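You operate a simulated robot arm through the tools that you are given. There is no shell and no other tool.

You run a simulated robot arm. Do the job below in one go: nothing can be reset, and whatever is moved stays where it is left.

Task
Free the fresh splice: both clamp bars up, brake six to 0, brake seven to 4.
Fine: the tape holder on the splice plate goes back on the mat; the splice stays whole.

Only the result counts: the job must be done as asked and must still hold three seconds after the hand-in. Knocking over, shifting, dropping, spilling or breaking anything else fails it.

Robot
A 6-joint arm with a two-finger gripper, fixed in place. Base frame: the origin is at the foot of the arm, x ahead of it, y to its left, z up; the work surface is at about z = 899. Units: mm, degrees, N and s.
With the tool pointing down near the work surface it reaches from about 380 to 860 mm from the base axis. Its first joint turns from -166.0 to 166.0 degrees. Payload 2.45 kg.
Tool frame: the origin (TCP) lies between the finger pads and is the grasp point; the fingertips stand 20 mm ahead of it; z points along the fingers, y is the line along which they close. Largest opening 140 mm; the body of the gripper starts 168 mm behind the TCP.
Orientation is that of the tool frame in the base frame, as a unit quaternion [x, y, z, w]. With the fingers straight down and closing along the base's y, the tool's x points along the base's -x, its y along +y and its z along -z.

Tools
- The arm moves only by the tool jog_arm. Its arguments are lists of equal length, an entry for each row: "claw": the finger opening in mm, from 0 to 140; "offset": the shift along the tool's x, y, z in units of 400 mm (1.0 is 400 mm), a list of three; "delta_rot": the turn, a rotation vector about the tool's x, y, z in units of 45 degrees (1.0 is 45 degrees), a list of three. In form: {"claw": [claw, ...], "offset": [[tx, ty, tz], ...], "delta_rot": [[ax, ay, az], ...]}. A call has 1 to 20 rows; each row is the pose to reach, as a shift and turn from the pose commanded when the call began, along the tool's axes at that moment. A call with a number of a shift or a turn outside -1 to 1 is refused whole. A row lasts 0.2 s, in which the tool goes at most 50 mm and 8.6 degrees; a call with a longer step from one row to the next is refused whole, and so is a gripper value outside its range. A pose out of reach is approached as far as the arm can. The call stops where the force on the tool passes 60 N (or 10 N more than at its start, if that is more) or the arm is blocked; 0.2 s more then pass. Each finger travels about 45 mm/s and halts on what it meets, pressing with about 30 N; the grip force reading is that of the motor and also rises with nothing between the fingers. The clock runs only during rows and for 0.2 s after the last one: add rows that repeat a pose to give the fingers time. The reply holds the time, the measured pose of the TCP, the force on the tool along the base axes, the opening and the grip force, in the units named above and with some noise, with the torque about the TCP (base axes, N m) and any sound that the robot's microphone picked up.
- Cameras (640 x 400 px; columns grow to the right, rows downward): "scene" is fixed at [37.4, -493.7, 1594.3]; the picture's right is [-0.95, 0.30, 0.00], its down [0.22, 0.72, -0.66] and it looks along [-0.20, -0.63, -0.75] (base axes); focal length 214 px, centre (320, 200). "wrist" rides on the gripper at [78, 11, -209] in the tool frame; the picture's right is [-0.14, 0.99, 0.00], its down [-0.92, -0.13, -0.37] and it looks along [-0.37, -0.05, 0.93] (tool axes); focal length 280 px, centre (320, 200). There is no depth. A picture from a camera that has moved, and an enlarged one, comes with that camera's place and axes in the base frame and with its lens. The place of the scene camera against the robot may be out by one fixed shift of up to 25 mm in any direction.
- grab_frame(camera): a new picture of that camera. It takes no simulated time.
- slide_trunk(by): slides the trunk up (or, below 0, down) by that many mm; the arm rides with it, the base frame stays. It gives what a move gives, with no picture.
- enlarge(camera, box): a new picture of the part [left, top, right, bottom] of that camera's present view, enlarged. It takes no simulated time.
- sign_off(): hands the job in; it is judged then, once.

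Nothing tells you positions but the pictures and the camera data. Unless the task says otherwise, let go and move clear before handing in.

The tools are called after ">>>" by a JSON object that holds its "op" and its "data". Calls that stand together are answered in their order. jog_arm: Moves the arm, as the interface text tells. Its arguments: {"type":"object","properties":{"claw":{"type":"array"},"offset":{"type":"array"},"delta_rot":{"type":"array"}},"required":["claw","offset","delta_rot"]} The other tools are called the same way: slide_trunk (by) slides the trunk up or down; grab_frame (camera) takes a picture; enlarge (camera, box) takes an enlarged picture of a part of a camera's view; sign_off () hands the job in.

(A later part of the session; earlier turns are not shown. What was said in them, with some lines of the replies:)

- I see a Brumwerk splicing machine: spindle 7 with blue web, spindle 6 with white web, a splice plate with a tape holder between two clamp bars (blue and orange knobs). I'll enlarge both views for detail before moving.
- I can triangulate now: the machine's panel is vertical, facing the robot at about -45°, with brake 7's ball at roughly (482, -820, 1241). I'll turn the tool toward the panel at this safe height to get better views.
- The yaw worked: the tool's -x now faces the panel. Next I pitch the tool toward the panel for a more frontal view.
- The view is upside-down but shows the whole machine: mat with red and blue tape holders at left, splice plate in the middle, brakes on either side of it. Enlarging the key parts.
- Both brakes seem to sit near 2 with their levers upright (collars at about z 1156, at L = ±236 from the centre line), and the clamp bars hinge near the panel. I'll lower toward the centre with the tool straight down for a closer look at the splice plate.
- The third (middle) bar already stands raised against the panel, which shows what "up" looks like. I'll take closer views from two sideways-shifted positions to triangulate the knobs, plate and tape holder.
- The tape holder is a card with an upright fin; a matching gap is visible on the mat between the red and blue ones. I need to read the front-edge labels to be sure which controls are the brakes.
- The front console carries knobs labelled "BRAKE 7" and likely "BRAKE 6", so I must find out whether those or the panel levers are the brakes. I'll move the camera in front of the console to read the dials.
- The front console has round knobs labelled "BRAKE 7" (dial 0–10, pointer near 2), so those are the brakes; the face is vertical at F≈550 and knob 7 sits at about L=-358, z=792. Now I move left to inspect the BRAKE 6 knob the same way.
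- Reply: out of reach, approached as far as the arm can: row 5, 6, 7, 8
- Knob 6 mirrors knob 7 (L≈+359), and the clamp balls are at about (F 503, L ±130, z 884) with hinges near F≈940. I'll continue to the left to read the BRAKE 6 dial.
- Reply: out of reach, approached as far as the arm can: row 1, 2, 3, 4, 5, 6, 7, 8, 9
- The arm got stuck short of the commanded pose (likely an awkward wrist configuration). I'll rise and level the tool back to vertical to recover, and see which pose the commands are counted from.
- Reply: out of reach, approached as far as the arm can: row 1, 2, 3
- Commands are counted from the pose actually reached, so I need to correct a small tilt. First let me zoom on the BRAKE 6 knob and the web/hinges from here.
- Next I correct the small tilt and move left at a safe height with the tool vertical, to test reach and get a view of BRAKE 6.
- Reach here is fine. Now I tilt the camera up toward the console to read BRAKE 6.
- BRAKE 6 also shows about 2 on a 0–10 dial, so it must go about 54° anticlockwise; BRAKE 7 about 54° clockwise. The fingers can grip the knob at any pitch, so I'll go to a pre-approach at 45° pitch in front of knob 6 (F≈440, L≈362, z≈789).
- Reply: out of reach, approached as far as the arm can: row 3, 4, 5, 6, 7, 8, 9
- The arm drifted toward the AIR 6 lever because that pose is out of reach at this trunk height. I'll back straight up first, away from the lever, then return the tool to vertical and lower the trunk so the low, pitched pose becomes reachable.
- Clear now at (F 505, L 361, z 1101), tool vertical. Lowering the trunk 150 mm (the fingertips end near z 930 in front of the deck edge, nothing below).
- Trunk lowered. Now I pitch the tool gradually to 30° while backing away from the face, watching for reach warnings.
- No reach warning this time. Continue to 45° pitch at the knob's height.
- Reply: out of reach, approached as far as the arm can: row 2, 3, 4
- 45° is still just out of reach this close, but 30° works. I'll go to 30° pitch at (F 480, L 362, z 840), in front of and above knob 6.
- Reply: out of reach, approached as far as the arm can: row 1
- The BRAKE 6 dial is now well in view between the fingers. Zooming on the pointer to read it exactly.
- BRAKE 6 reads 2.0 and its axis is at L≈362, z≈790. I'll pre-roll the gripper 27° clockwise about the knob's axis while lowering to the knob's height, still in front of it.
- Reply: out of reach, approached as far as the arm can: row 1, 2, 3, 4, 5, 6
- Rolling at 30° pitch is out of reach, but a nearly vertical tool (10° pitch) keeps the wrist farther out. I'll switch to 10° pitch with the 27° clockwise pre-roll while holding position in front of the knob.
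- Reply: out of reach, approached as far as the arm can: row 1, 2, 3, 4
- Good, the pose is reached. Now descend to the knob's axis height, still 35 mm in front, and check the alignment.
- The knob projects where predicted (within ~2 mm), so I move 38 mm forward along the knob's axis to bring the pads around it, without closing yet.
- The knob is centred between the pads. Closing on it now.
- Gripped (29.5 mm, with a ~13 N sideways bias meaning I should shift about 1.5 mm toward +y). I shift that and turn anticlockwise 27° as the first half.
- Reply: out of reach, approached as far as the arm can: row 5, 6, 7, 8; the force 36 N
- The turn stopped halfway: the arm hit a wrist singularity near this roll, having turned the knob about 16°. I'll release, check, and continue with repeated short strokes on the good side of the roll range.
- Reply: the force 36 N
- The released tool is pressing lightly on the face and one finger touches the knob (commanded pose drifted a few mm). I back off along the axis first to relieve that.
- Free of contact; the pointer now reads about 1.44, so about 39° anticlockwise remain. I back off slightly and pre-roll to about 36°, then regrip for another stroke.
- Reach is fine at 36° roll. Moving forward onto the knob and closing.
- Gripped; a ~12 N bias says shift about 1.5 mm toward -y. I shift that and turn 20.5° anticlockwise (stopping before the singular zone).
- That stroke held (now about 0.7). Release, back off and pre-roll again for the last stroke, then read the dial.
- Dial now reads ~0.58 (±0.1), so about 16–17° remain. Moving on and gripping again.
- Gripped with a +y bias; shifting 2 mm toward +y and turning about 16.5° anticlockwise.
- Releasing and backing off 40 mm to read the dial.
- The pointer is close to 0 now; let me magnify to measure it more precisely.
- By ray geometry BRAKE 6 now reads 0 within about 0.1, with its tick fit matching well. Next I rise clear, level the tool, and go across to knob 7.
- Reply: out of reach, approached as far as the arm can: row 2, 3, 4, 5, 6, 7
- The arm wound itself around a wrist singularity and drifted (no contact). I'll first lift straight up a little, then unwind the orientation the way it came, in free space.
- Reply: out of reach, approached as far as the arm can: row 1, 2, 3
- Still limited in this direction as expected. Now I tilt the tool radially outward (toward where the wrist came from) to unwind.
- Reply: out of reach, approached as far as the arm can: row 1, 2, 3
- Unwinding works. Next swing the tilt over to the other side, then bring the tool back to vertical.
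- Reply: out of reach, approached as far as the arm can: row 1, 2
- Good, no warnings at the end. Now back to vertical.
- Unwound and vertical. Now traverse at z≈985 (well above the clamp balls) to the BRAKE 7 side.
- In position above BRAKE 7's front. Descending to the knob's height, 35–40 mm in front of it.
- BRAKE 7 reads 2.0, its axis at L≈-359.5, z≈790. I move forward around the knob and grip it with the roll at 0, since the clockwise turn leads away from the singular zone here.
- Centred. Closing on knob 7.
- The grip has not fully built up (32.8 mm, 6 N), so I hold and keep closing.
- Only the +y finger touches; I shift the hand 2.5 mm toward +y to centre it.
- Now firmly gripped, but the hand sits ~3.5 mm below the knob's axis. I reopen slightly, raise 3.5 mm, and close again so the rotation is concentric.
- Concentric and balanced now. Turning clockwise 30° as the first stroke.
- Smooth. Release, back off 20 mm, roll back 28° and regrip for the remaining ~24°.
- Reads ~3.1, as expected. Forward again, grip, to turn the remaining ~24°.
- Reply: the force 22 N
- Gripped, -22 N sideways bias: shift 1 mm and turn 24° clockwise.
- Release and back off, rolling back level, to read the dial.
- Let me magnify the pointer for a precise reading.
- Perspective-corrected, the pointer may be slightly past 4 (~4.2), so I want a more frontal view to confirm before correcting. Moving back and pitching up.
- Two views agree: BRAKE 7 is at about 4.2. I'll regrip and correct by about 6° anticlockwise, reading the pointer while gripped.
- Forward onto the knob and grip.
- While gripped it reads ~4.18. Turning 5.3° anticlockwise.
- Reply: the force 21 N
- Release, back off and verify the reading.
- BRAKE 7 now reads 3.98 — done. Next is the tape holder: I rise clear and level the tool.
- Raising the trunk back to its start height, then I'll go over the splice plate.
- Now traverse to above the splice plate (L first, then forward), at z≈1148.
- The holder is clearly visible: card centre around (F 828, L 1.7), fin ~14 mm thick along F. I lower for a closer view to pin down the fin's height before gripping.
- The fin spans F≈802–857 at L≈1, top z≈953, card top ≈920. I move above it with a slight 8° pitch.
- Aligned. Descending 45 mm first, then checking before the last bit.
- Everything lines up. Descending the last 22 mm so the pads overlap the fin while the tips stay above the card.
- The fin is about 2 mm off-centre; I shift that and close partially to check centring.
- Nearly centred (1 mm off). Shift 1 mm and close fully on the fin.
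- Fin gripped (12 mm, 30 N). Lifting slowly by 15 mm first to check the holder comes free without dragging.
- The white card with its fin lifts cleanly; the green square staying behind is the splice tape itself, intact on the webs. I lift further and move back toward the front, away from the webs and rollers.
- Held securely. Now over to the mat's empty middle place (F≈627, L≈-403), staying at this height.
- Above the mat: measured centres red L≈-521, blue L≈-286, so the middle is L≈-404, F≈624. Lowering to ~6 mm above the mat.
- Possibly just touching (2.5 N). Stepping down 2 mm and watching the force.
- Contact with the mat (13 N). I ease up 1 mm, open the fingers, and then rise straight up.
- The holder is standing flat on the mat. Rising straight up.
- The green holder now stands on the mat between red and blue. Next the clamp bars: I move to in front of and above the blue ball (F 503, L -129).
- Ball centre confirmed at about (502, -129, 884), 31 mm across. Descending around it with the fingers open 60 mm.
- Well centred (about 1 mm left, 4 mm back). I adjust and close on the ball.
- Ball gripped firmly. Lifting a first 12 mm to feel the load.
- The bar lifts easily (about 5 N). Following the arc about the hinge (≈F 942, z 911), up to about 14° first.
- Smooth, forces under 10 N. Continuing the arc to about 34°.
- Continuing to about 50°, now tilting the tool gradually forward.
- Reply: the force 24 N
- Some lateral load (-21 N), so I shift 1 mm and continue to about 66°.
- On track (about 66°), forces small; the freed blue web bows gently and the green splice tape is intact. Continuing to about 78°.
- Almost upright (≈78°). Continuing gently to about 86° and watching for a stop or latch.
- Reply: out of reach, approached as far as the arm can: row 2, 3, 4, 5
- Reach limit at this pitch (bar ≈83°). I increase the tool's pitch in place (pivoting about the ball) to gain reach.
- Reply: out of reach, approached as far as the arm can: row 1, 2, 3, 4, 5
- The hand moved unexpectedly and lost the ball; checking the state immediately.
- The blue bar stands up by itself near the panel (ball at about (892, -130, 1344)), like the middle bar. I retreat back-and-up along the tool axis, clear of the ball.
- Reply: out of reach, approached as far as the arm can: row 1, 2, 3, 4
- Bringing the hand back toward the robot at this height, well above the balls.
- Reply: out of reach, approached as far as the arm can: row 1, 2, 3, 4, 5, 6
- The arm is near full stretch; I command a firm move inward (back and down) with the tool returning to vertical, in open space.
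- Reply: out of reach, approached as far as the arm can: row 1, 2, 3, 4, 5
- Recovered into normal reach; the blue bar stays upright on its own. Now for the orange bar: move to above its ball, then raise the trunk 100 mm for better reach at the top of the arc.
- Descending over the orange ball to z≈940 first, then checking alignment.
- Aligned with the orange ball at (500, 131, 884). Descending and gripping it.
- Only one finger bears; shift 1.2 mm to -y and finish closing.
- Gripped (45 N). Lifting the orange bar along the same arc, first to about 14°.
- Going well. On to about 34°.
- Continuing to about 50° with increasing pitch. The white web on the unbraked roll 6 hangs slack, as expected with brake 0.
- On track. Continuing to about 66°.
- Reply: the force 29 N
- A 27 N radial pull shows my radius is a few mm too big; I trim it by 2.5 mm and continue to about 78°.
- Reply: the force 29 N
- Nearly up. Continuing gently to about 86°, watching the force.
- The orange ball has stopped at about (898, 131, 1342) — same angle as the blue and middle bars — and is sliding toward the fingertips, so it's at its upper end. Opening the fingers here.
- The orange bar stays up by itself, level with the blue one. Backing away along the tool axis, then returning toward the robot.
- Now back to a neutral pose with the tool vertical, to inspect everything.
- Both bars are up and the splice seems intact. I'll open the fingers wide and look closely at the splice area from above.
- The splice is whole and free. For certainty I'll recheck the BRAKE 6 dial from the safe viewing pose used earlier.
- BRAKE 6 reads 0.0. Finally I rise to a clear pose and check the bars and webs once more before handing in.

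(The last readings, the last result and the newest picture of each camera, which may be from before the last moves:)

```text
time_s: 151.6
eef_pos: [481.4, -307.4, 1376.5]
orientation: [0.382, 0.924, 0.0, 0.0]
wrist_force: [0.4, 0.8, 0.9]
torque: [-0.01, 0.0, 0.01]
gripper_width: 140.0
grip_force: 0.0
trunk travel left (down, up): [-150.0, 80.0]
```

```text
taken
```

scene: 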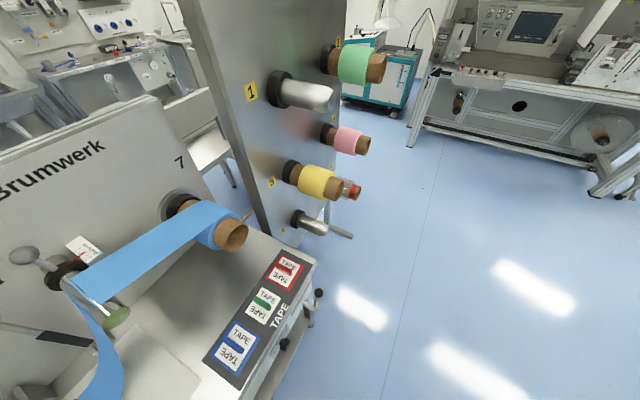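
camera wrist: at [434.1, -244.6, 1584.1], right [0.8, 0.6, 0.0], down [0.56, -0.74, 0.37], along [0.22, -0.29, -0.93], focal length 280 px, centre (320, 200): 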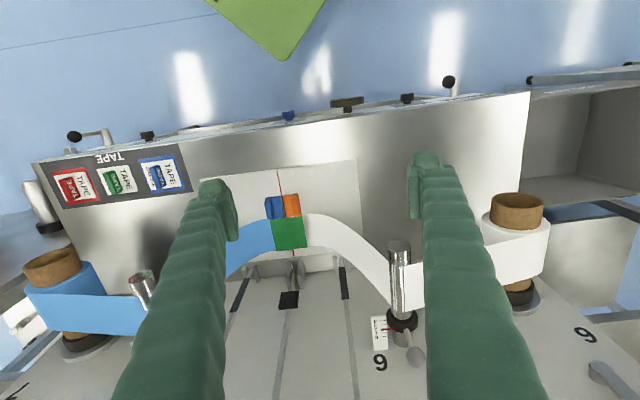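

Both clamp bars stand up on their own. BRAKE 6 reads 0 and BRAKE 7 reads 4. The tape holder sits on the mat between the red and blue ones, and the green-taped splice is whole. The hand is empty and clear, so I'm handing in.

>>> {"op": "sign_off", "data": {}}

```text
The job is handed in.
```

I've handed in the job with everything set as asked. The verdict hasn't come back to me.

- **Clamp bars:** the blue and orange bars are both up, at about the same angle as the middle bar that was already raised. Both stay up on their own. The blue one had held for about 30 seconds at the last check.
- **Brake six:** the console knob reads 0.
- **Brake seven:** the console knob reads 4. It went slightly past on the first try, so I turned it back.
- **Tape holder:** it is back on the mat, flat, between the red and blue ones.
- **Splice:** the green tape still joins the blue and white webs, and the splice is free of the clamps.

I took "brake six" and "brake seven" to be the console knobs labelled BRAKE 6 and BRAKE 7. The two levers with 0–4 scales on the upright panel, marked only 6 and 7, I left alone.

While I was raising the blue bar, the hand slipped off its ball near the top and drifted to the panel. The contact was light, about 10 N. I saw no damage, and the bar stayed up.
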